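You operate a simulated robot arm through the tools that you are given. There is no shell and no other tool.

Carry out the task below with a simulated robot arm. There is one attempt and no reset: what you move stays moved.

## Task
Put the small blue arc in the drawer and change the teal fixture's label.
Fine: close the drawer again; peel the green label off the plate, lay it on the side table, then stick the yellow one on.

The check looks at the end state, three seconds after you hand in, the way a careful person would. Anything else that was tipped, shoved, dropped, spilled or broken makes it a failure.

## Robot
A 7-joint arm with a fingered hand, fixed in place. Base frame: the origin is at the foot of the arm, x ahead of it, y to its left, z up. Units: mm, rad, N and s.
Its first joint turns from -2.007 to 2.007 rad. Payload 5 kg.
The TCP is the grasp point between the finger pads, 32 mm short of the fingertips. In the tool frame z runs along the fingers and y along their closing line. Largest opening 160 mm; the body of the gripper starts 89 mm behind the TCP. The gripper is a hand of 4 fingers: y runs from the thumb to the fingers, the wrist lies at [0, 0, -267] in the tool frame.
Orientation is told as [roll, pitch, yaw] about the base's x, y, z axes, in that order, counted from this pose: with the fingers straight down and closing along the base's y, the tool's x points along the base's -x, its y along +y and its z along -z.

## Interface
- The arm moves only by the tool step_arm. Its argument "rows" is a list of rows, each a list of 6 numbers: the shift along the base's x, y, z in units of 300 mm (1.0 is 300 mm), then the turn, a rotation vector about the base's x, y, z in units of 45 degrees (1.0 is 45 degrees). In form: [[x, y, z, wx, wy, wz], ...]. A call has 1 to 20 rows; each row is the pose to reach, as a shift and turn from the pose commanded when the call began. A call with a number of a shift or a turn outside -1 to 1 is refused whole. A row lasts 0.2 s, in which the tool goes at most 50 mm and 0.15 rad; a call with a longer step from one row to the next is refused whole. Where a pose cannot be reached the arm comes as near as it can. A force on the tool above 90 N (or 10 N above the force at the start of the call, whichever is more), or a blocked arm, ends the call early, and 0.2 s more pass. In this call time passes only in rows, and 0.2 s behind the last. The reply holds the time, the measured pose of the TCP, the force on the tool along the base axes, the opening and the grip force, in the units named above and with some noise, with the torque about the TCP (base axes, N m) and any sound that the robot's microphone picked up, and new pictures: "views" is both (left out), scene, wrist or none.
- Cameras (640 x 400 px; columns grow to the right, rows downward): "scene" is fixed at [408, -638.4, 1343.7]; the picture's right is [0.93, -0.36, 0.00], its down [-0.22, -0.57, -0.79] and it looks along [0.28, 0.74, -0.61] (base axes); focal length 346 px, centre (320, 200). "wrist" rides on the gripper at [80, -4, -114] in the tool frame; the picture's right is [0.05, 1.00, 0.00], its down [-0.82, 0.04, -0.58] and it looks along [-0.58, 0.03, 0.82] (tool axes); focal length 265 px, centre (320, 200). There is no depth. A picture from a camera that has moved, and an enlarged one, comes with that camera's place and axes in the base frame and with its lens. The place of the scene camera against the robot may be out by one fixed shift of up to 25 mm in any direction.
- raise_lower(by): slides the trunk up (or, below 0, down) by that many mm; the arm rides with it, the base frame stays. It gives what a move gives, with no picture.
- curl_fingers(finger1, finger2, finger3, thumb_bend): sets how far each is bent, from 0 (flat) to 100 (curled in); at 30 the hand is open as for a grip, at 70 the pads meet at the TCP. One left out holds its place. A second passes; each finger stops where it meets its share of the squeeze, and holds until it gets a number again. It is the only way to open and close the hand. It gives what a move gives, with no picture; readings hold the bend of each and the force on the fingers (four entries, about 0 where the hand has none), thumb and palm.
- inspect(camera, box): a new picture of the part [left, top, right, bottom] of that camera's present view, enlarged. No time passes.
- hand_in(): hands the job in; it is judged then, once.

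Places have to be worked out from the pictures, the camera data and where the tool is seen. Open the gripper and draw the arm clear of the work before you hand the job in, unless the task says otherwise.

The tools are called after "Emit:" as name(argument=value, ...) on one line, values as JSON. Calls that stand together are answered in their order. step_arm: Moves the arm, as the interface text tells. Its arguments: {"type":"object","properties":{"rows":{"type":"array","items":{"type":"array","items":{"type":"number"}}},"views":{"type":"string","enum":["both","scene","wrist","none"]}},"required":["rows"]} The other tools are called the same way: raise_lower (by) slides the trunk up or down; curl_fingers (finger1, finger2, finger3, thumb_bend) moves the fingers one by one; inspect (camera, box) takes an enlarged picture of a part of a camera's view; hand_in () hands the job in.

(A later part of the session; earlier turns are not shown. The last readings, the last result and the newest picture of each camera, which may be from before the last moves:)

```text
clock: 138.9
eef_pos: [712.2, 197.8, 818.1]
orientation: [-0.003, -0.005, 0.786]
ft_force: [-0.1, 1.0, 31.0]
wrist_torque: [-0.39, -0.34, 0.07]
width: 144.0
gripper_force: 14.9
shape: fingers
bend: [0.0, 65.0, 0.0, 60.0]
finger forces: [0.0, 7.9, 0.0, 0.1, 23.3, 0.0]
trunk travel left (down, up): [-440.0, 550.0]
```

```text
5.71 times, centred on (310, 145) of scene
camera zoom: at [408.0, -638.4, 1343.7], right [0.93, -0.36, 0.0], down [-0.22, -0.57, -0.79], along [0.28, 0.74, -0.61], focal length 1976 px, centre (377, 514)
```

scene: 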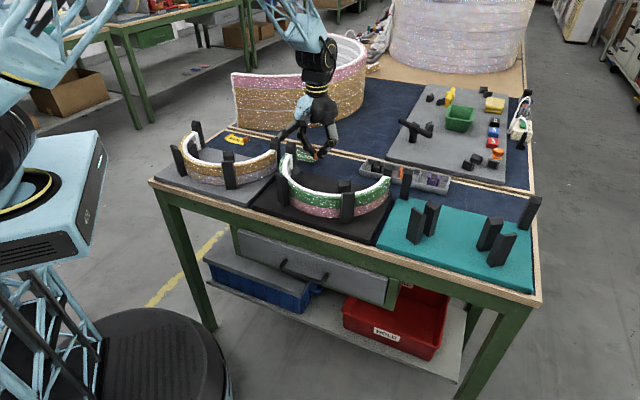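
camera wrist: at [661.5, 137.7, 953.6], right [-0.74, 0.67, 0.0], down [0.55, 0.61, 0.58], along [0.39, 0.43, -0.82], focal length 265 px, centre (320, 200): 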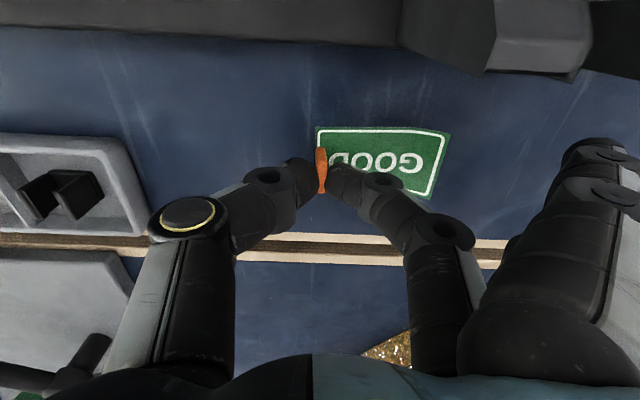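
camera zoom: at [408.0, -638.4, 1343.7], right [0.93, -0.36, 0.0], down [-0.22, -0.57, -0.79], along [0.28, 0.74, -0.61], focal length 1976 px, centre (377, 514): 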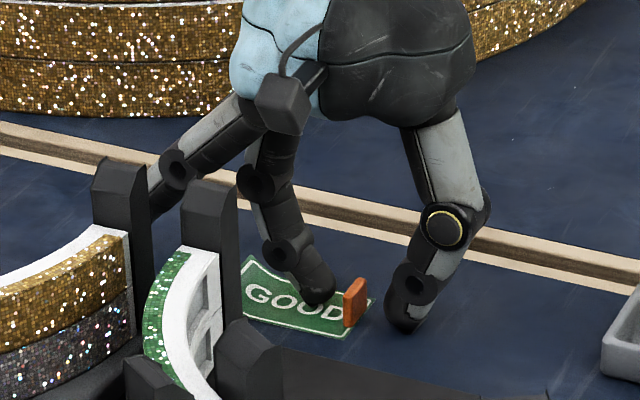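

The tab is free and the label lies on the bench. I'll lift straight up, since the tips are pressing on the surface.

Emit:
step_arm(rows=[[0, 0, 0.02, 0, 0, 0], [0, 0, 0.05, 0, 0, 0], [0, 0, 0.12, 0, 0, 0], [0, 0, 0.22, 0, 0, 0], [0, 0, 0.34, 0, 0, 0], [0, 0, 0.46, 0, 0, 0]], views="both")

Emit:
inspect(camera="wrist", box=[240, 40, 640, 220])

Emit:
inspect(camera="scene", box=[210, 110, 350, 200])

```text
clock: 140.3
eef_pos: [713.8, 201.2, 954.8]
orientation: [0.0, 0.001, 0.785]
ft_force: [-0.5, 0.6, -0.3]
wrist_torque: [0.02, 0.01, 0.01]
width: 153.4
gripper_force: 0.1
shape: fingers
bend: [0.0, 57.0, 0.0, 57.0]
finger forces: [0.0, 0.0, 0.0, 0.1, 0.0, 0.1]
trunk travel left (down, up): [-440.0, 550.0]
camera wrist: at [661.4, 141.6, 1067.8], right [-0.74, 0.67, 0.0], down [0.55, 0.61, 0.58], along [0.39, 0.43, -0.82], focal length 265 px, centre (320, 200)
```

scene: 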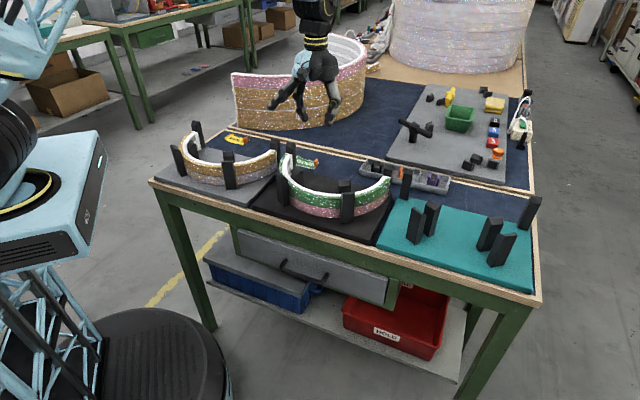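
wrist: 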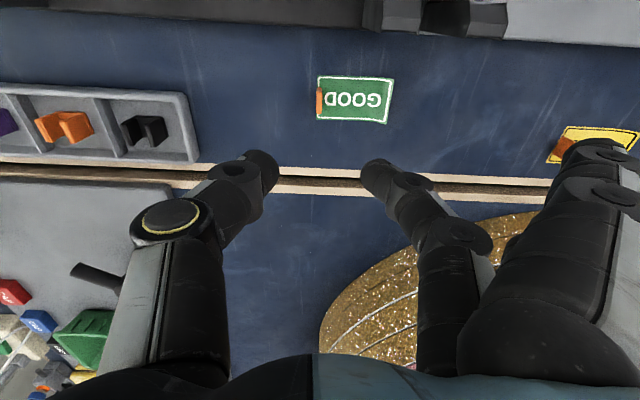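

```text
1.60 times, centred on (440, 130) of wrist
camera zoom: at [661.4, 141.6, 1067.8], right [-0.74, 0.67, 0.0], down [0.55, 0.61, 0.58], along [0.39, 0.43, -0.82], focal length 425 px, centre (128, 312)
```

zoom: 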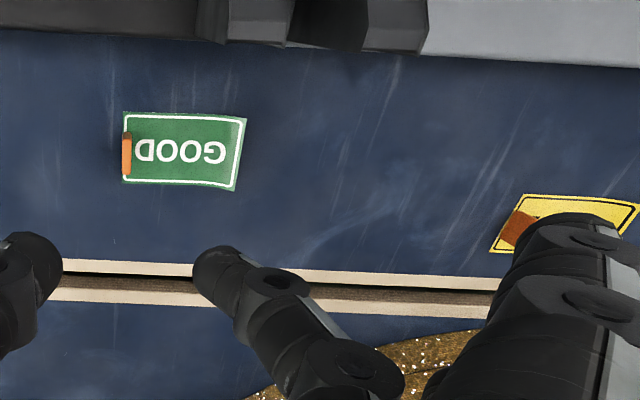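

```text
4.44 times, centred on (280, 155) of scene
camera zoom: at [408.0, -638.4, 1343.7], right [0.93, -0.36, 0.0], down [-0.22, -0.57, -0.79], along [0.28, 0.74, -0.61], focal length 1536 px, centre (498, 400)
```

zoom: 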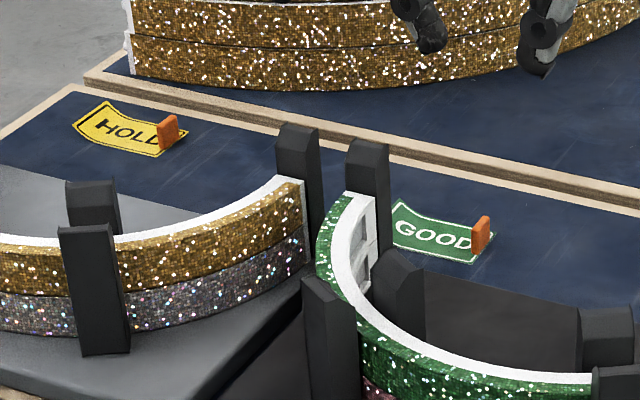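

The green label now lies face up on the navy strip. Next I'll move to look straight at the yellow HOLD label.

Emit:
step_arm(rows=[[-0.12, 0.085, 0.02, 0, 0, 0], [-0.24, 0.17, 0.03, 0, 0, 0], [-0.36, 0.255, 0.04, 0, 0, 0], [-0.48, 0.34, 0.05, 0, 0, 0], [-0.6, 0.43, 0.05, 0, 0, 0], [-0.7, 0.5, 0.05, 0, 0, 0], [-0.763, 0.543, 0.05, 0, 0, 0]], views="both")

Emit:
inspect(camera="wrist", box=[240, 80, 440, 220])

Emit:
inspect(camera="scene", box=[215, 125, 265, 160])

```text
clock: 141.9
eef_pos: [483.9, 361.7, 969.6]
orientation: [-0.001, 0.0, 0.785]
ft_force: [-0.8, 0.2, 0.7]
wrist_torque: [0.0, -0.03, -0.04]
width: 153.8
gripper_force: 0.0
shape: fingers
bend: [0.0, 57.0, 0.0, 57.0]
finger forces: [0.1, 0.0, 0.0, 0.0, 0.1, 0.0]
trunk travel left (down, up): [-440.0, 550.0]
camera wrist: at [430.5, 302.5, 1082.8], right [-0.74, 0.67, 0.0], down [0.55, 0.61, 0.58], along [0.39, 0.43, -0.82], focal length 265 px, centre (320, 200)
```

scene: 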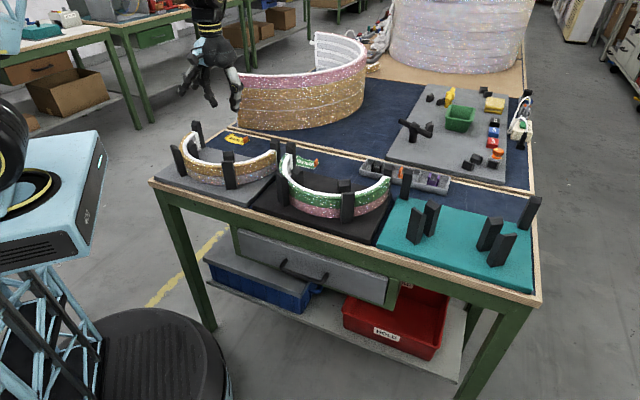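
wrist: 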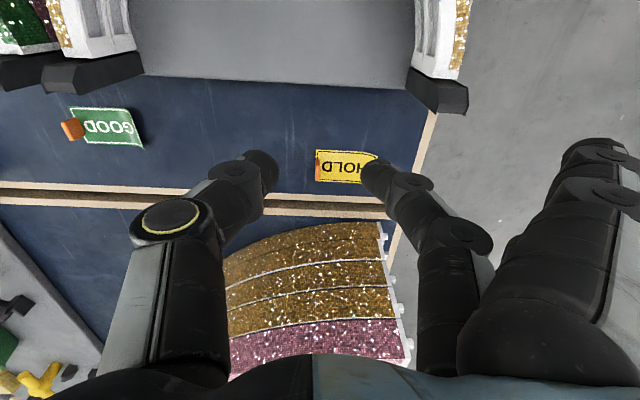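

```text
2.86 times, centred on (340, 150) of wrist
camera zoom: at [430.5, 302.5, 1082.8], right [-0.74, 0.67, 0.0], down [0.55, 0.61, 0.58], along [0.39, 0.43, -0.82], focal length 758 px, centre (263, 343)
```

zoom: 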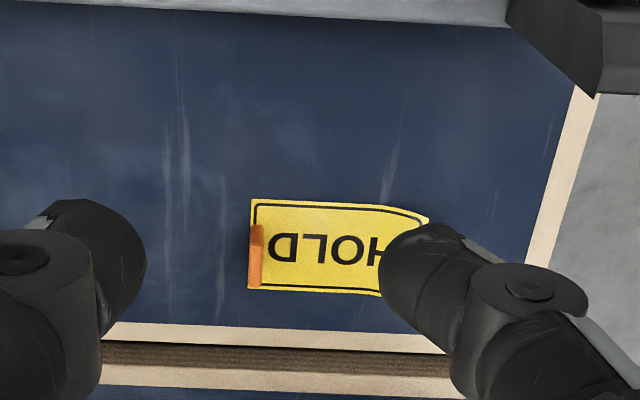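

```text
11.43 times, centred on (240, 142) of scene
camera zoom: at [408.0, -638.4, 1343.7], right [0.93, -0.36, 0.0], down [-0.22, -0.57, -0.79], along [0.28, 0.74, -0.61], focal length 3951 px, centre (1234, 857)
```

zoom: 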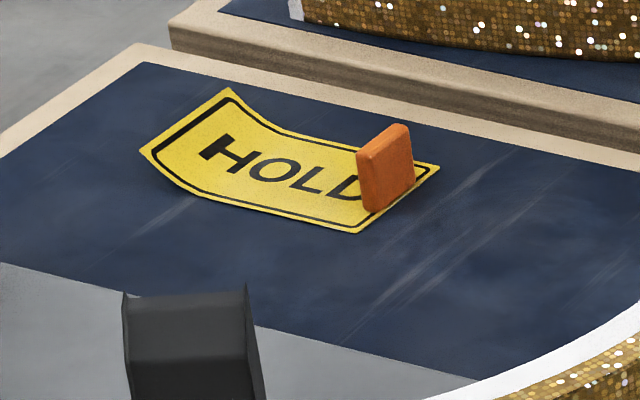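

The yellow label lies nearly square to the bench with its tab at about u≈85, n≈681. I'll move above it with the same 40° yaw I used on the green one.

Emit:
step_arm(rows=[[0.05, 0.05, -0.02, 0, 0, -0.03], [0.1, 0.1, -0.06, 0, 0, -0.06], [0.15, 0.155, -0.12, 0, 0, -0.09], [0.192, 0.199, -0.2, 0, 0, -0.112], [0.192, 0.199, -0.23, 0, 0, -0.112]], views="both")

Emit:
inspect(camera="wrist", box=[220, 60, 420, 220])

```text
clock: 143.1
eef_pos: [541.8, 421.6, 900.4]
orientation: [0.001, 0.0, 0.697]
ft_force: [-0.3, -0.3, -1.2]
wrist_torque: [-0.02, 0.0, -0.01]
width: 153.4
gripper_force: 0.1
shape: fingers
bend: [0.0, 57.0, 0.0, 57.0]
finger forces: [0.1, 0.0, 0.1, 0.0, 0.0, 0.0]
trunk travel left (down, up): [-440.0, 550.0]
camera wrist: at [484.4, 367.4, 1013.8], right [-0.68, 0.73, 0.0], down [0.6, 0.56, 0.58], along [0.42, 0.39, -0.82], focal length 265 px, centre (320, 200)
```

scene: 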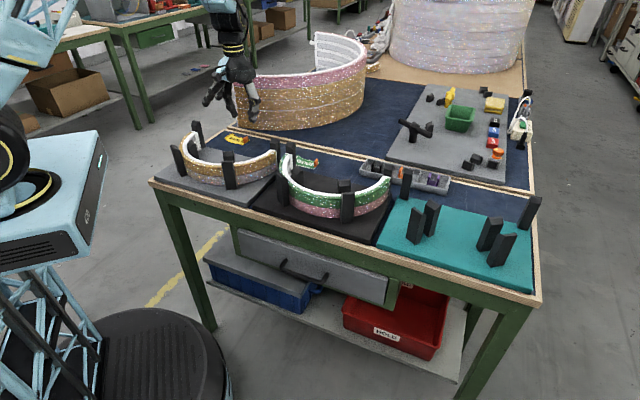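
wrist: 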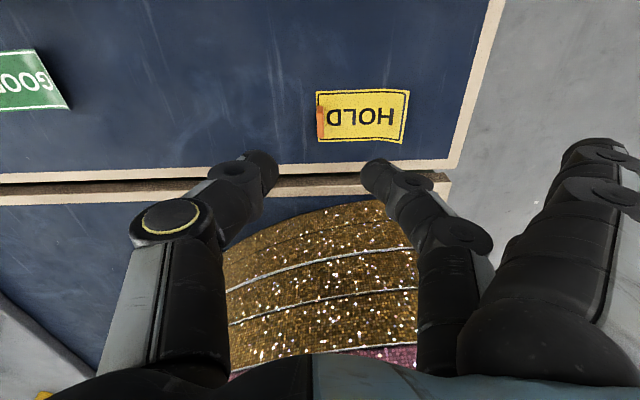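

```text
2.50 times, centred on (320, 140) of wrist
camera zoom: at [484.4, 367.4, 1013.8], right [-0.68, 0.73, 0.0], down [0.6, 0.56, 0.58], along [0.42, 0.39, -0.82], focal length 664 px, centre (320, 350)
```

zoom: 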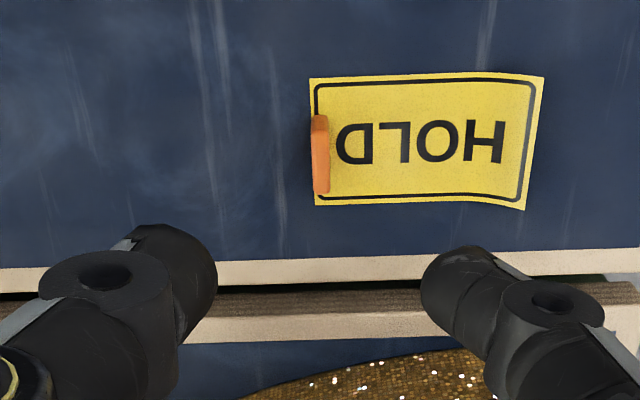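

The tab is centred to within 2 mm. I'll descend to just above the contact height, which is 23 mm lower here than on the plate.

Emit:
step_arm(rows=[[0, 0, -0.1, 0, 0, 0], [0, 0, -0.19, 0, 0, 0], [0, 0, -0.23, 0, 0, 0], [0, 0, -0.247, 0, 0, 0]], views="none")

Emit:
curl_fingers(finger2=66, thumb_bend=64)

Emit:
inspect(camera="wrist", box=[270, 110, 430, 230])

Emit:
inspect(camera="scene", box=[200, 90, 290, 170])

```text
clock: 144.1
eef_pos: [541.0, 421.7, 826.7]
orientation: [0.001, -0.001, 0.698]
ft_force: [0.8, 0.1, -0.7]
wrist_torque: [-0.05, -0.01, 0.02]
width: 153.4
gripper_force: 0.2
shape: fingers
bend: [0.0, 57.0, 0.0, 57.0]
finger forces: [0.0, 0.0, 0.0, 0.1, 0.1, 0.1]
trunk travel left (down, up): [-440.0, 550.0]
```

```text
clock: 145.1
eef_pos: [543.1, 422.0, 827.3]
orientation: [0.0, 0.001, 0.697]
ft_force: [0.5, 0.4, 1.3]
wrist_torque: [-0.02, -0.02, 0.0]
width: 140.6
gripper_force: 0.2
shape: fingers
bend: [0.0, 66.0, 0.0, 64.0]
finger forces: [0.0, 0.0, 0.1, 0.0, 0.0, 0.0]
trunk travel left (down, up): [-440.0, 550.0]
```

```text
3.33 times, centred on (350, 170) of wrist
camera zoom: at [484.2, 366.9, 940.7], right [-0.68, 0.73, 0.0], down [0.6, 0.56, 0.58], along [0.42, 0.39, -0.82], focal length 885 px, centre (220, 300)
```

zoom: 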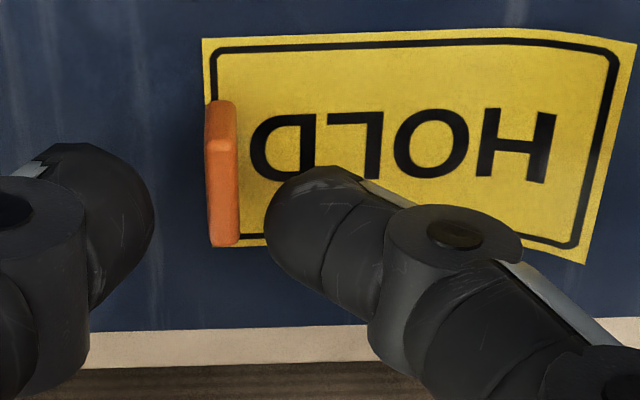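

```text
5.00 times, centred on (245, 130) of scene
camera zoom: at [408.0, -638.4, 1343.7], right [0.93, -0.36, 0.0], down [-0.22, -0.57, -0.79], along [0.28, 0.74, -0.61], focal length 1728 px, centre (695, 550)
```

zoom: 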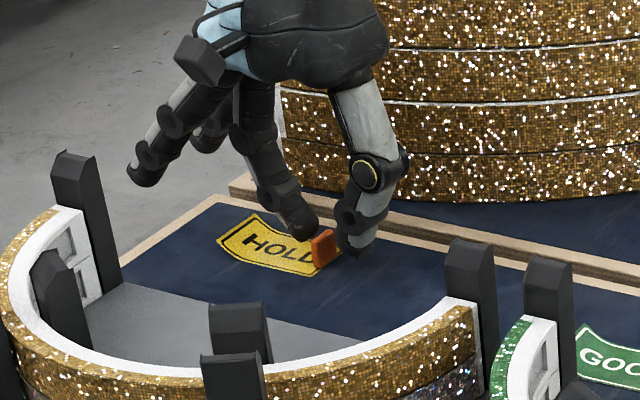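

The fingers are on both sides of the tab. I'll lower about 10 mm in small steps until the finger just touches the label.

Emit:
step_arm(rows=[[0, 0, -0.015, 0, 0, 0], [0, 0, -0.028, 0, 0, 0], [0, 0, -0.036, 0, 0, 0]], views="none")

Emit:
inspect(camera="wrist", box=[270, 110, 430, 230])

```text
clock: 145.9
eef_pos: [541.6, 422.2, 818.7]
orientation: [0.001, -0.003, 0.697]
ft_force: [-2.2, 1.2, 14.1]
wrist_torque: [0.05, 0.15, 0.05]
width: 140.1
gripper_force: 7.1
shape: fingers
bend: [0.0, 67.0, 0.0, 64.0]
finger forces: [0.0, 10.2, 0.1, 0.0, 3.7, 0.0]
trunk travel left (down, up): [-440.0, 550.0]
```

```text
3.33 times, centred on (350, 170) of wrist
camera zoom: at [484.1, 367.4, 930.8], right [-0.68, 0.73, 0.0], down [0.6, 0.56, 0.58], along [0.42, 0.39, -0.81], focal length 885 px, centre (220, 300)
```

zoom: 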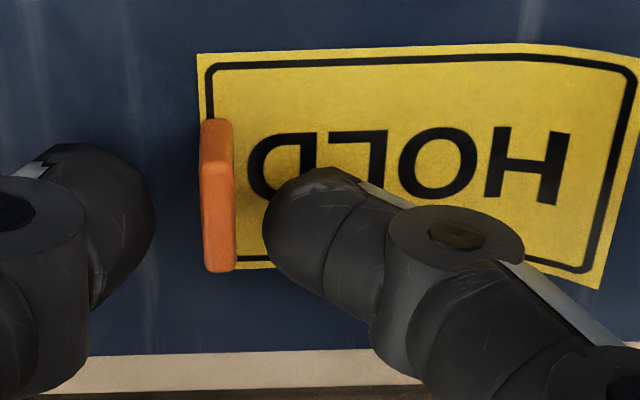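

Both tips just touch down (14 N). I'll rise 2 mm and close the pinch on the tab.

Emit:
step_arm(rows=[[0, 0, 0.007, 0, 0, 0]], views="none")

Emit:
curl_fingers(finger2=72, thumb_bend=71)

Emit:
curl_fingers(finger2=77, thumb_bend=74)

Emit:
inspect(camera="wrist", box=[270, 110, 430, 230])

Emit:
inspect(camera="scene", box=[210, 110, 280, 170])

```text
clock: 146.3
eef_pos: [542.4, 421.0, 817.2]
orientation: [0.001, 0.001, 0.699]
ft_force: [-0.2, 0.4, 3.0]
wrist_torque: [0.06, 0.07, 0.01]
width: 140.4
gripper_force: 1.4
shape: fingers
bend: [0.0, 67.0, 0.0, 64.0]
finger forces: [0.1, 3.2, 0.0, 0.1, 0.0, 0.0]
trunk travel left (down, up): [-440.0, 550.0]
```

```text
clock: 147.3
eef_pos: [542.5, 422.4, 818.8]
orientation: [0.0, 0.002, 0.699]
ft_force: [0.5, 0.3, 0.1]
wrist_torque: [-0.03, -0.01, -0.03]
width: 127.9
gripper_force: 1.0
shape: fingers
bend: [0.0, 72.0, 0.0, 70.0]
finger forces: [0.0, 1.0, 0.0, 0.1, 1.1, 0.0]
trunk travel left (down, up): [-440.0, 550.0]
```

```text
clock: 148.3
eef_pos: [542.9, 421.1, 818.6]
orientation: [-0.001, 0.0, 0.698]
ft_force: [-0.4, 0.1, -0.6]
wrist_torque: [0.02, -0.02, 0.03]
width: 126.6
gripper_force: 7.5
shape: fingers
bend: [0.0, 74.0, 0.0, 72.0]
finger forces: [0.1, 7.5, 0.1, 0.0, 7.6, 0.0]
trunk travel left (down, up): [-440.0, 550.0]
```

```text
3.33 times, centred on (350, 170) of wrist
camera zoom: at [484.6, 366.5, 931.8], right [-0.68, 0.73, 0.0], down [0.6, 0.56, 0.58], along [0.42, 0.39, -0.82], focal length 885 px, centre (220, 300)
```

zoom: 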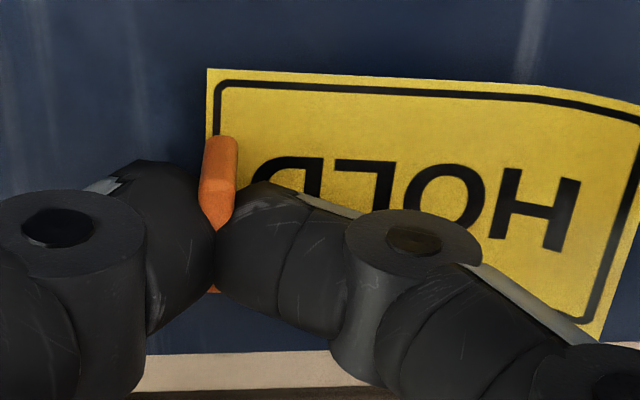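

```text
6.67 times, centred on (245, 140) of scene
camera zoom: at [408.0, -638.4, 1343.7], right [0.93, -0.36, 0.0], down [-0.22, -0.57, -0.79], along [0.28, 0.74, -0.61], focal length 2305 px, centre (820, 600)
```

zoom: 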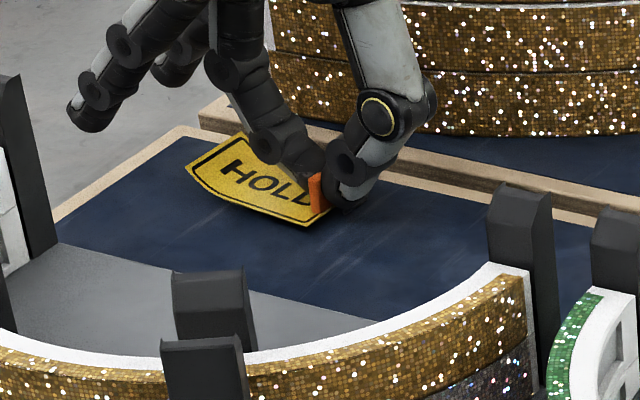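

The tab is gripped at 7.5 N, though the label swung round a few degrees in the pinch. I'll lift it and look at its orientation.

Emit:
step_arm(rows=[[0, 0, 0.03, 0, 0, 0], [0, 0, 0.08, 0, 0, 0], [0, 0, 0.15, 0, 0, 0], [0, 0, 0.25, 0, 0, 0], [0, 0, 0.37, 0, 0, 0], [0, 0, 0.5, 0, 0, 0]], views="both")

Emit:
inspect(camera="wrist", box=[220, 80, 460, 260])

Emit:
inspect(camera="scene", box=[200, 60, 290, 130])

```text
clock: 149.7
eef_pos: [542.6, 422.8, 967.3]
orientation: [0.0, -0.001, 0.697]
ft_force: [0.4, -0.6, 0.3]
wrist_torque: [-0.02, 0.0, -0.03]
width: 126.5
gripper_force: 7.9
shape: fingers
bend: [0.0, 74.0, 0.0, 72.0]
finger forces: [0.0, 7.5, 0.1, 0.1, 7.5, 0.0]
trunk travel left (down, up): [-440.0, 550.0]
camera wrist: at [484.3, 367.2, 1080.9], right [-0.68, 0.73, 0.0], down [0.6, 0.56, 0.58], along [0.42, 0.39, -0.82], focal length 265 px, centre (320, 200)
```

scene: 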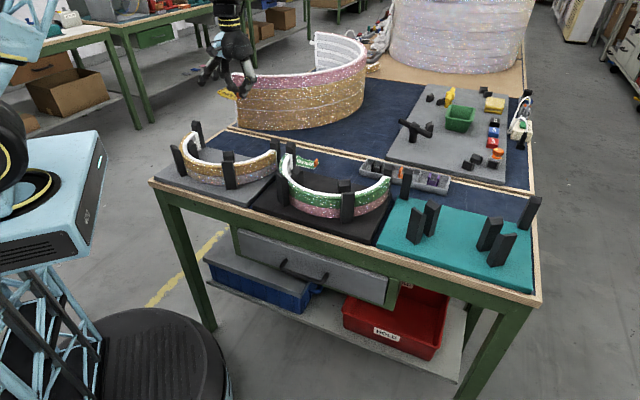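
wrist: 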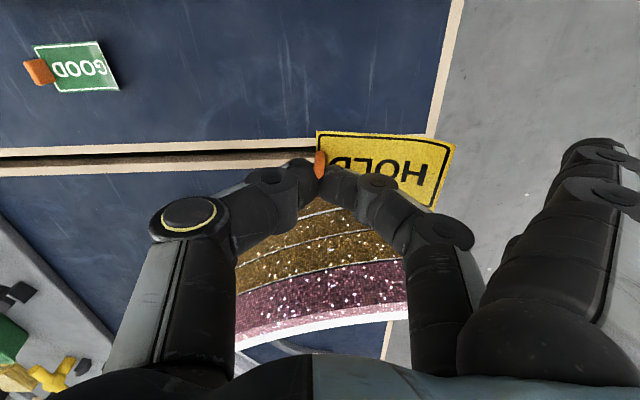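

```text
2.22 times, centred on (340, 170) of wrist
camera zoom: at [484.3, 367.2, 1080.9], right [-0.68, 0.73, 0.0], down [0.6, 0.56, 0.58], along [0.42, 0.39, -0.82], focal length 590 px, centre (276, 267)
```

zoom: 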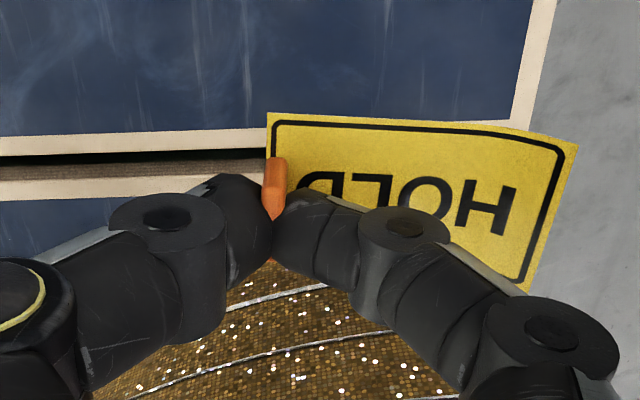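

```text
5.71 times, centred on (245, 95) of scene
camera zoom: at [408.0, -638.4, 1343.7], right [0.93, -0.36, 0.0], down [-0.22, -0.57, -0.79], along [0.28, 0.74, -0.61], focal length 1976 px, centre (749, 800)
```

zoom: 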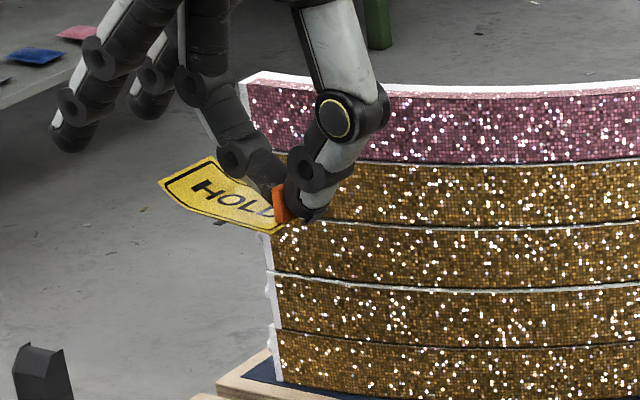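

The yellow label hangs from its tab, turned about 3° compared with how the green one hung. I'll carry it over to the teal fixture and correct part of that with a small yaw change.

Emit:
step_arm(rows=[[0.05, -0.08, 0.05, 0, 0, 0], [0.12, -0.19, 0.1, 0, 0, 0], [0.2, -0.32, 0.11, 0, 0, 0], [0.28, -0.45, 0.11, 0, 0, 0], [0.36, -0.58, 0.11, 0, 0, 0], [0.446, -0.717, 0.11, 0, 0, 0]], views="none")

Emit:
step_arm(rows=[[0.07, -0.115, 0, 0, 0, 0], [0.145, -0.235, 0, 0, 0, 0], [0.22, -0.355, 0, 0, 0, 0], [0.295, -0.475, 0, 0, 0, 0], [0.37, -0.595, 0, 0, 0, 0], [0.446, -0.717, 0, 0, 0, 0]], views="none")

Emit:
step_arm(rows=[[0.07, -0.115, 0, 0, 0, 0.01], [0.145, -0.235, 0, 0, 0, 0.02], [0.22, -0.355, 0, 0, 0, 0.033], [0.295, -0.475, 0, 0, 0, 0.033], [0.37, -0.595, 0, 0, 0, 0.033], [0.446, -0.717, 0, 0, 0, 0.033], [0.446, -0.717, 0, 0, 0, 0.033]], views="both")

Emit:
inspect(camera="wrist", box=[200, 20, 480, 240])

```text
clock: 151.1
eef_pos: [677.5, 207.2, 1000.6]
orientation: [0.001, -0.001, 0.697]
ft_force: [-0.6, -0.2, -0.3]
wrist_torque: [-0.03, -0.02, -0.02]
width: 126.3
gripper_force: 7.6
shape: fingers
bend: [0.0, 74.0, 0.0, 72.0]
finger forces: [0.0, 7.7, 0.1, 0.0, 7.6, 0.1]
trunk travel left (down, up): [-440.0, 550.0]
```

```text
clock: 152.5
eef_pos: [812.4, -10.6, 1000.7]
orientation: [-0.001, 0.001, 0.699]
ft_force: [0.0, -1.7, -0.4]
wrist_torque: [-0.02, 0.0, 0.03]
width: 126.7
gripper_force: 7.4
shape: fingers
bend: [0.0, 75.0, 0.0, 72.0]
finger forces: [0.1, 7.7, 0.1, 0.1, 7.6, 0.0]
trunk travel left (down, up): [-440.0, 550.0]
```

```text
clock: 154.1
eef_pos: [945.0, -223.2, 1004.8]
orientation: [-0.001, 0.001, 0.724]
ft_force: [-0.3, -1.2, 0.0]
wrist_torque: [0.0, 0.04, -0.01]
width: 126.7
gripper_force: 8.1
shape: fingers
bend: [0.0, 75.0, 0.0, 72.0]
finger forces: [0.0, 7.7, 0.0, 0.0, 7.8, 0.1]
trunk travel left (down, up): [-440.0, 550.0]
camera wrist: at [889.3, -279.7, 1116.5], right [-0.7, 0.71, 0.0], down [0.58, 0.57, 0.58], along [0.41, 0.4, -0.82], focal length 265 px, centre (320, 200)
```

scene: 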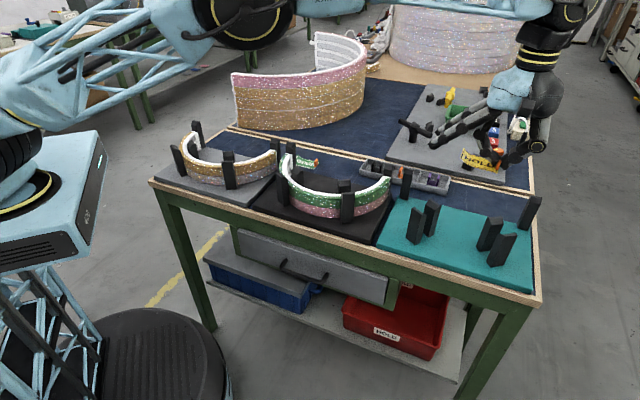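
wrist: 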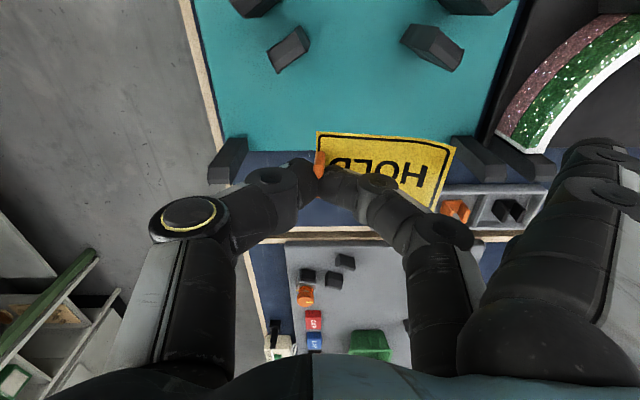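

```text
1.82 times, centred on (340, 130) of wrist
camera zoom: at [889.3, -279.7, 1116.5], right [-0.7, 0.71, 0.0], down [0.58, 0.57, 0.58], along [0.41, 0.4, -0.82], focal length 483 px, centre (284, 327)
```

zoom: 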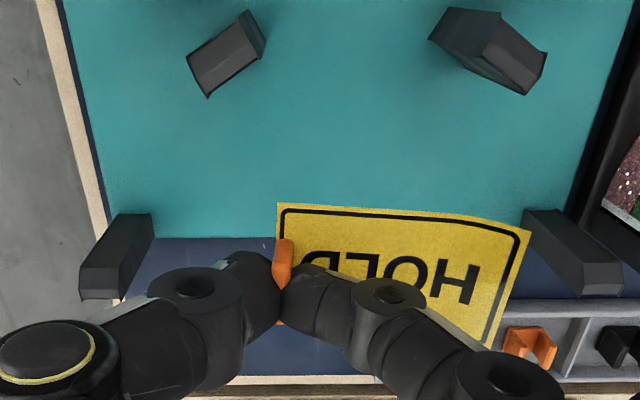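

I'll turn 3° more so the label sits square, and shift about 8 mm rearward so the flat finger keeps clear of the left post. Then I'll lower towards the plate.

Emit:
step_arm(rows=[[0.003, 0.006, -0.06, 0, 0, 0.035], [0.006, 0.011, -0.16, 0, 0, 0.067], [0.006, 0.011, -0.28, 0, 0, 0.067], [0.006, 0.011, -0.39, 0, 0, 0.067], [0.006, 0.011, -0.46, 0, 0, 0.067], [0.006, 0.011, -0.49, 0, 0, 0.067]], views="both")

Emit:
inspect(camera="wrist", box=[200, 60, 480, 240])

Emit:
inspect(camera="scene", box=[410, 150, 540, 260])

```text
clock: 155.5
eef_pos: [945.9, -220.9, 853.9]
orientation: [0.0, 0.001, 0.779]
ft_force: [0.1, -0.8, -0.1]
wrist_torque: [0.0, -0.02, 0.02]
width: 127.0
gripper_force: 7.9
shape: fingers
bend: [0.0, 75.0, 0.0, 72.0]
finger forces: [0.0, 7.8, 0.0, 0.0, 7.8, 0.0]
trunk travel left (down, up): [-440.0, 550.0]
camera wrist: at [893.0, -280.3, 966.9], right [-0.74, 0.68, 0.0], down [0.55, 0.6, 0.58], along [0.39, 0.43, -0.82], focal length 265 px, centre (320, 200)
```

scene: 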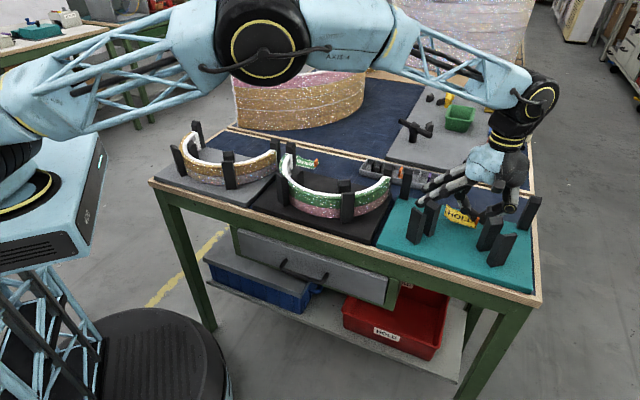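
wrist: 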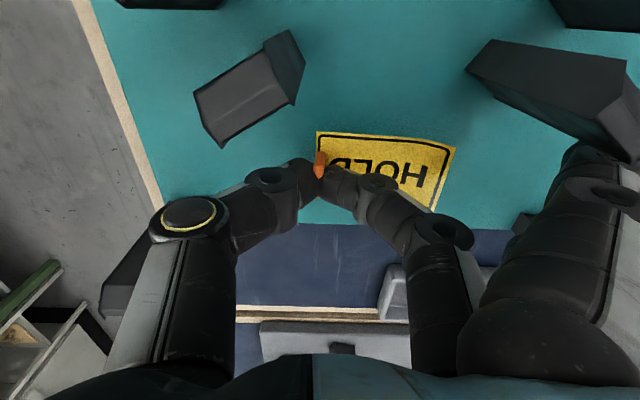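

```text
2.22 times, centred on (340, 150) of wrist
camera zoom: at [893.0, -280.3, 966.9], right [-0.74, 0.68, 0.0], down [0.55, 0.6, 0.58], along [0.39, 0.43, -0.82], focal length 590 px, centre (276, 311)
```

zoom: 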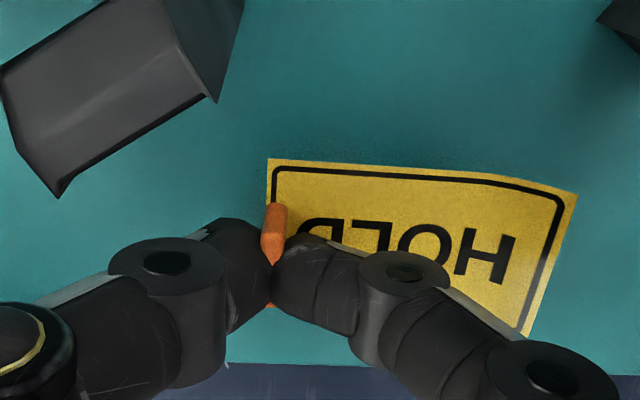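

```text
3.64 times, centred on (475, 205) of scene
camera zoom: at [408.0, -638.4, 1343.7], right [0.93, -0.36, 0.0], down [-0.22, -0.57, -0.79], along [0.28, 0.74, -0.61], focal length 1257 px, centre (-244, 182)
```

zoom: 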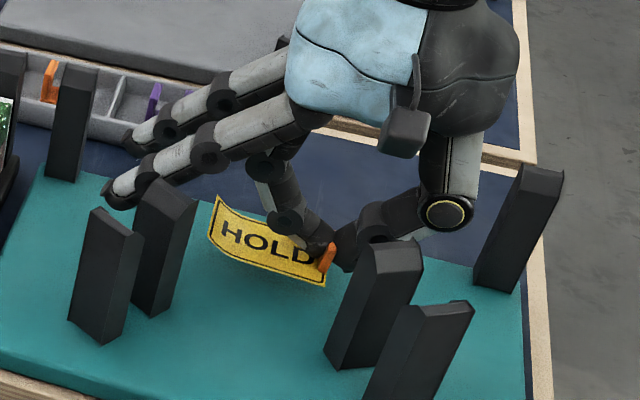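

The label is over the bare plate. Before lowering the last 16 mm I'll check the flat finger's clearance to the left inner post.

Emit:
inspect(camera="scene", box=[425, 185, 475, 225])

Emit:
inspect(camera="wrist", box=[460, 20, 640, 200])

```text
10.00 times, centred on (450, 205) of scene
camera zoom: at [408.0, -638.4, 1343.7], right [0.93, -0.36, 0.0], down [-0.22, -0.57, -0.79], along [0.28, 0.74, -0.61], focal length 3457 px, centre (-980, 150)
```

zoom: 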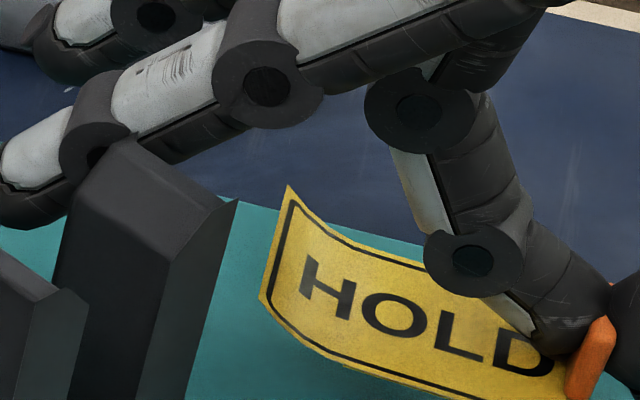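

```text
2.22 times, centred on (550, 110) of wrist
camera zoom: at [893.0, -280.3, 966.9], right [-0.74, 0.68, 0.0], down [0.55, 0.6, 0.58], along [0.39, 0.43, -0.82], focal length 590 px, centre (-191, 400)
```

zoom: 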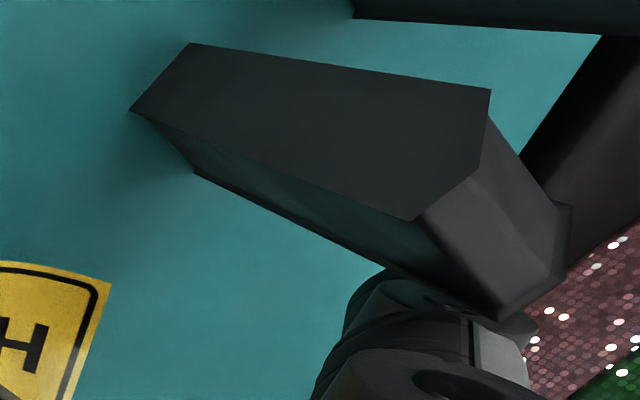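

The flat finger would pass only about 2 mm from the post's corner. I'll shift another 4 mm rearward and then lower slowly.

Emit:
step_arm(rows=[[0.0094, 0.0094, 0, 0, 0, 0], [0.0094, 0.0094, -0.015, 0, 0, 0], [0.0094, 0.0094, -0.028, 0, 0, 0]], views="none")

Emit:
inspect(camera="wrist", box=[460, 20, 640, 200])

Emit:
inspect(camera="wrist", box=[220, 80, 460, 240])

Emit:
inspect(camera="scene", box=[425, 185, 505, 245])

```text
clock: 156.3
eef_pos: [949.1, -217.3, 847.1]
orientation: [0.0, 0.0, 0.777]
ft_force: [0.4, -0.8, 0.4]
wrist_torque: [0.06, 0.03, -0.05]
width: 126.6
gripper_force: 7.4
shape: fingers
bend: [0.0, 75.0, 0.0, 72.0]
finger forces: [0.1, 7.8, 0.0, 0.1, 7.8, 0.1]
trunk travel left (down, up): [-440.0, 550.0]
```

```text
2.22 times, centred on (550, 110) of wrist
camera zoom: at [895.1, -277.3, 959.5], right [-0.74, 0.68, 0.0], down [0.55, 0.6, 0.58], along [0.39, 0.43, -0.82], focal length 590 px, centre (-191, 400)
```

zoom: 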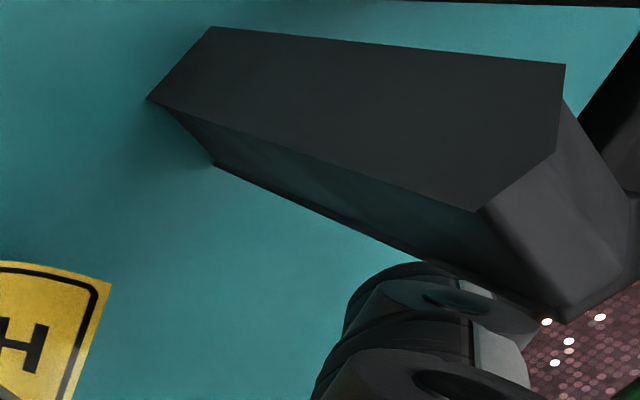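

```text
2.50 times, centred on (340, 160) of wrist
camera zoom: at [895.1, -277.3, 959.5], right [-0.74, 0.68, 0.0], down [0.55, 0.6, 0.58], along [0.39, 0.43, -0.82], focal length 664 px, centre (270, 300)
```

zoom: 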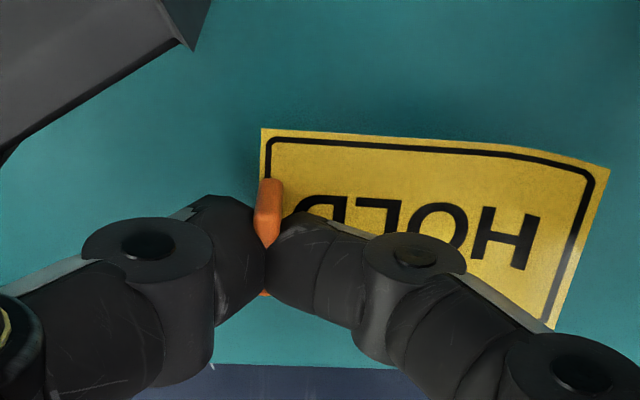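

```text
6.67 times, centred on (465, 215) of scene
camera zoom: at [408.0, -638.4, 1343.7], right [0.93, -0.36, 0.0], down [-0.22, -0.57, -0.79], along [0.28, 0.74, -0.61], focal length 2305 px, centre (-647, 100)
```

zoom: 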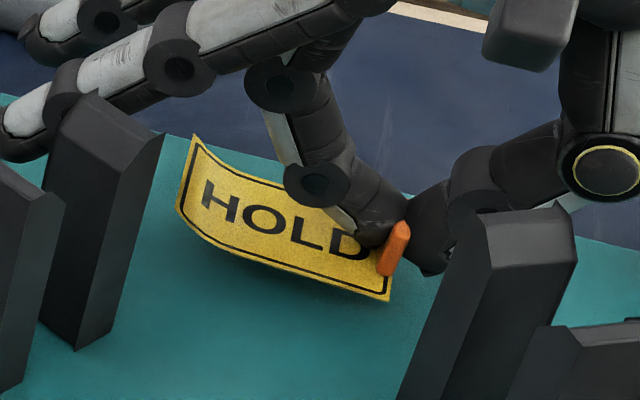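

Clearance to the post is now about 4–5 mm. I'll lower the last few millimetres until the label touches the plate.

Emit:
step_arm(rows=[[0, 0, -0.008, 0, 0, 0], [0, 0, -0.016, 0, 0, 0]], views="none")

Emit:
inspect(camera="scene", box=[425, 185, 505, 245])

```text
clock: 156.9
eef_pos: [948.2, -217.7, 841.5]
orientation: [0.0, 0.0, 0.775]
ft_force: [0.1, 0.1, -0.3]
wrist_torque: [0.01, 0.0, 0.01]
width: 126.5
gripper_force: 7.7
shape: fingers
bend: [0.0, 75.0, 0.0, 72.0]
finger forces: [0.1, 7.8, 0.0, 0.0, 7.7, 0.1]
trunk travel left (down, up): [-440.0, 550.0]
```

```text
6.67 times, centred on (465, 215) of scene
camera zoom: at [408.0, -638.4, 1343.7], right [0.93, -0.36, 0.0], down [-0.22, -0.57, -0.79], along [0.28, 0.74, -0.61], focal length 2305 px, centre (-647, 100)
```

zoom: 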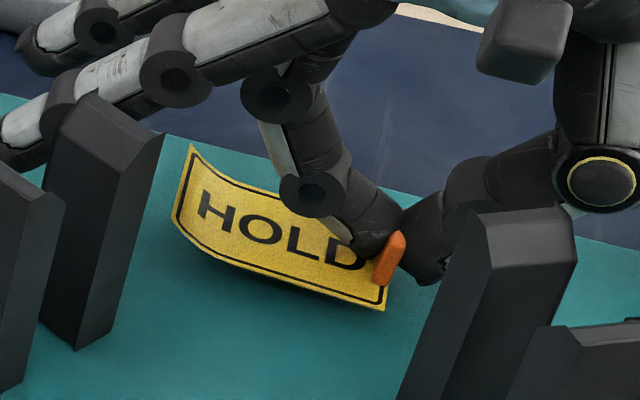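

No contact yet. I'll lower 4 mm more.

Emit:
step_arm(rows=[[0, 0, -0.007, 0, 0, 0], [0, 0, -0.014, 0, 0, 0]], views="none")

Emit:
inspect(camera="scene", box=[425, 185, 505, 245])

```text
clock: 157.5
eef_pos: [948.4, -217.3, 837.5]
orientation: [0.0, -0.001, 0.777]
ft_force: [0.5, 0.2, -0.1]
wrist_torque: [0.01, -0.01, 0.01]
width: 126.6
gripper_force: 8.0
shape: fingers
bend: [0.0, 75.0, 0.0, 72.0]
finger forces: [0.0, 7.8, 0.0, 0.0, 7.8, 0.0]
trunk travel left (down, up): [-440.0, 550.0]
```

```text
6.67 times, centred on (465, 215) of scene
camera zoom: at [408.0, -638.4, 1343.7], right [0.93, -0.36, 0.0], down [-0.22, -0.57, -0.79], along [0.28, 0.74, -0.61], focal length 2305 px, centre (-647, 100)
```

zoom: 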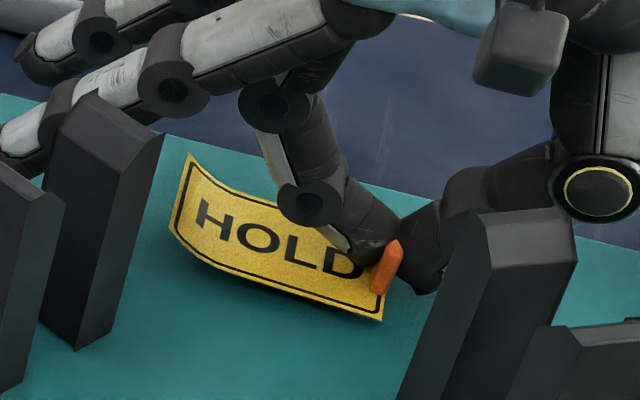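

Still none. I'll continue down in 2 mm steps.

Emit:
step_arm(rows=[[0, 0, -0.007, 0, 0, 0], [0, 0, -0.014, 0, 0, 0]], views="none")

Emit:
inspect(camera="scene", box=[425, 185, 505, 245])

```text
clock: 158.1
eef_pos: [948.9, -216.9, 833.5]
orientation: [0.0, 0.0, 0.776]
ft_force: [1.0, -0.2, 1.0]
wrist_torque: [-0.03, 0.02, -0.02]
width: 126.4
gripper_force: 7.7
shape: fingers
bend: [0.0, 75.0, 0.0, 72.0]
finger forces: [0.0, 7.8, 0.0, 0.0, 7.8, 0.0]
trunk travel left (down, up): [-440.0, 550.0]
```

```text
6.67 times, centred on (465, 215) of scene
camera zoom: at [408.0, -638.4, 1343.7], right [0.93, -0.36, 0.0], down [-0.22, -0.57, -0.79], along [0.28, 0.74, -0.61], focal length 2305 px, centre (-647, 100)
```

zoom: 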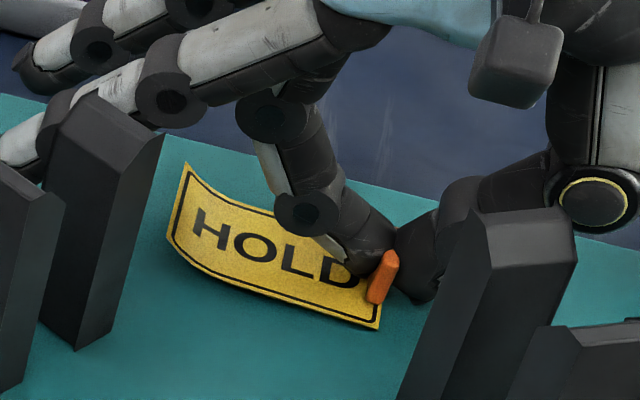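

Close now, judging by the shadow. I'll take two more small steps.

Emit:
step_arm(rows=[[0, 0, -0.006, 0, 0, 0], [0, 0, -0.012, 0, 0, 0]], views="none")

Emit:
inspect(camera="scene", box=[425, 185, 505, 245])

Emit:
inspect(camera="wrist", box=[220, 80, 460, 240])

```text
clock: 158.7
eef_pos: [948.3, -216.6, 830.7]
orientation: [-0.001, -0.001, 0.776]
ft_force: [-0.8, -0.9, 9.1]
wrist_torque: [-0.08, -0.03, -0.01]
width: 126.6
gripper_force: 11.2
shape: fingers
bend: [0.0, 75.0, 0.0, 72.0]
finger forces: [0.1, 9.4, 0.0, 0.0, 13.3, 0.1]
trunk travel left (down, up): [-440.0, 550.0]
```

```text
6.67 times, centred on (465, 215) of scene
camera zoom: at [408.0, -638.4, 1343.7], right [0.93, -0.36, 0.0], down [-0.22, -0.57, -0.79], along [0.28, 0.74, -0.61], focal length 2305 px, centre (-647, 100)
```

zoom: 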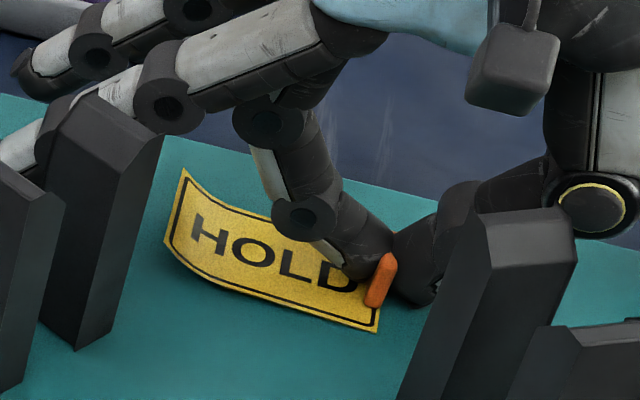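

```text
2.50 times, centred on (340, 160) of wrist
camera zoom: at [894.9, -277.3, 943.9], right [-0.74, 0.68, 0.0], down [0.55, 0.6, 0.58], along [0.39, 0.42, -0.82], focal length 664 px, centre (270, 300)
```

zoom: 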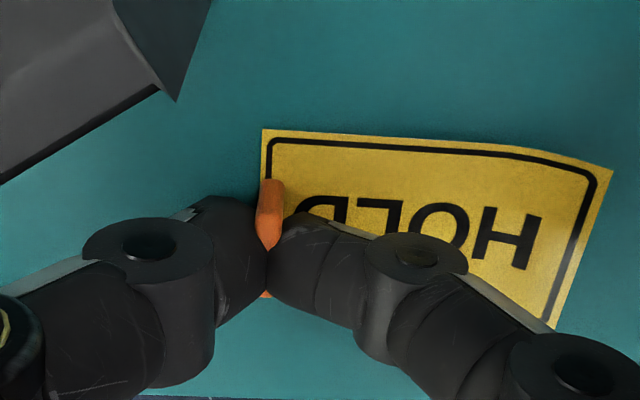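

Contact now, at about 9 N. I'll press the tab end down a little more to make it stick.

Emit:
step_arm(rows=[[0, 0, -0.004, 0, 0, 0], [0, 0, -0.008, 0, 0, 0], [0, 0, -0.008, 0, 0, 0]], views="none")

Emit:
inspect(camera="scene", box=[425, 185, 505, 245])

```text
clock: 159.5
eef_pos: [948.1, -217.9, 830.8]
orientation: [-0.002, -0.003, 0.774]
ft_force: [3.1, -3.6, 27.0]
wrist_torque: [-0.35, -0.25, 0.02]
width: 126.3
gripper_force: 19.9
shape: fingers
bend: [0.0, 75.0, 0.0, 73.0]
finger forces: [0.0, 10.1, 0.0, 0.1, 29.3, 0.1]
trunk travel left (down, up): [-440.0, 550.0]
```

```text
6.67 times, centred on (465, 215) of scene
camera zoom: at [408.0, -638.4, 1343.7], right [0.93, -0.36, 0.0], down [-0.22, -0.57, -0.79], along [0.28, 0.74, -0.61], focal length 2305 px, centre (-647, 100)
```

zoom: 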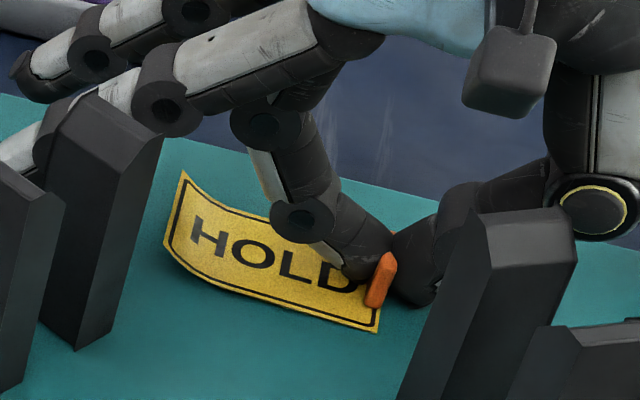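

The tip rests firmly on the plate. I'll open the pinch slightly to release the tab.

Emit:
curl_fingers(finger2=69, thumb_bend=66)

Emit:
step_arm(rows=[[0, 0, 0.015, 0, 0, 0]], views="none")

Emit:
curl_fingers(finger2=62, thumb_bend=61)

Emit:
inspect(camera="wrist", box=[220, 80, 460, 240])

Emit:
inspect(camera="scene", box=[425, 185, 505, 245])

```text
clock: 160.5
eef_pos: [947.7, -216.9, 830.6]
orientation: [-0.005, -0.004, 0.776]
ft_force: [1.0, -0.5, 45.8]
wrist_torque: [-0.33, -0.21, -0.04]
width: 127.5
gripper_force: 25.1
shape: fingers
bend: [0.0, 72.0, 0.0, 71.0]
finger forces: [0.1, 17.6, 0.0, 0.1, 33.8, 0.1]
trunk travel left (down, up): [-440.0, 550.0]
```

```text
clock: 160.9
eef_pos: [948.2, -216.4, 830.9]
orientation: [0.0, 0.0, 0.777]
ft_force: [-0.6, 1.4, 27.7]
wrist_torque: [-0.09, -0.13, -0.01]
width: 128.0
gripper_force: 16.4
shape: fingers
bend: [0.0, 72.0, 0.0, 70.0]
finger forces: [0.1, 10.8, 0.1, 0.1, 21.1, 0.2]
trunk travel left (down, up): [-440.0, 550.0]
```

```text
clock: 161.9
eef_pos: [948.3, -216.7, 833.9]
orientation: [-0.003, -0.001, 0.777]
ft_force: [-3.1, 3.5, 26.0]
wrist_torque: [-0.08, -0.03, 0.01]
width: 130.4
gripper_force: 12.2
shape: fingers
bend: [0.0, 71.0, 0.0, 67.0]
finger forces: [0.0, 6.9, 0.1, 0.1, 17.9, 0.1]
trunk travel left (down, up): [-440.0, 550.0]
```

```text
2.50 times, centred on (340, 160) of wrist
camera zoom: at [894.1, -276.5, 946.3], right [-0.74, 0.68, 0.0], down [0.55, 0.6, 0.58], along [0.39, 0.42, -0.82], focal length 664 px, centre (270, 300)
```

zoom: 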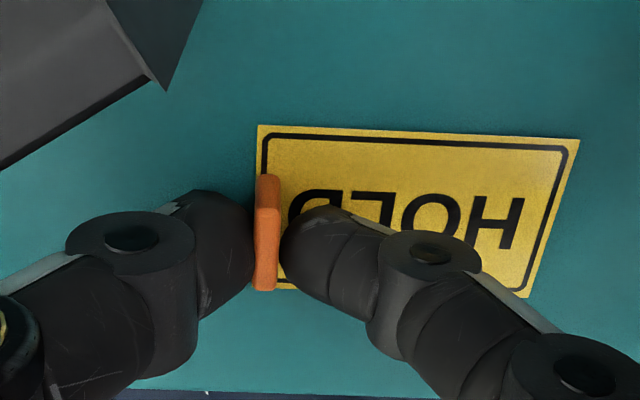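

```text
6.67 times, centred on (465, 215) of scene
camera zoom: at [408.0, -638.4, 1343.7], right [0.93, -0.36, 0.0], down [-0.22, -0.57, -0.79], along [0.28, 0.74, -0.61], focal length 2305 px, centre (-647, 100)
```

zoom: 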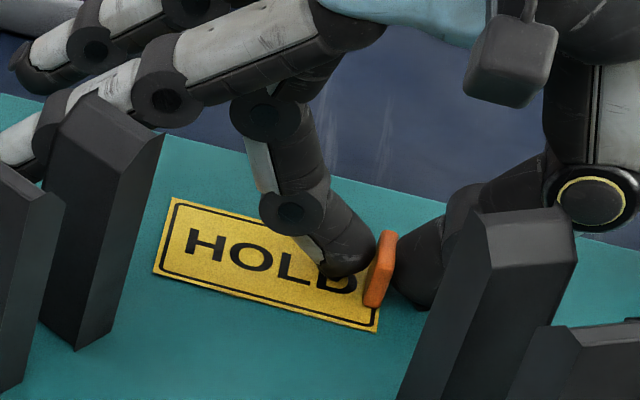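

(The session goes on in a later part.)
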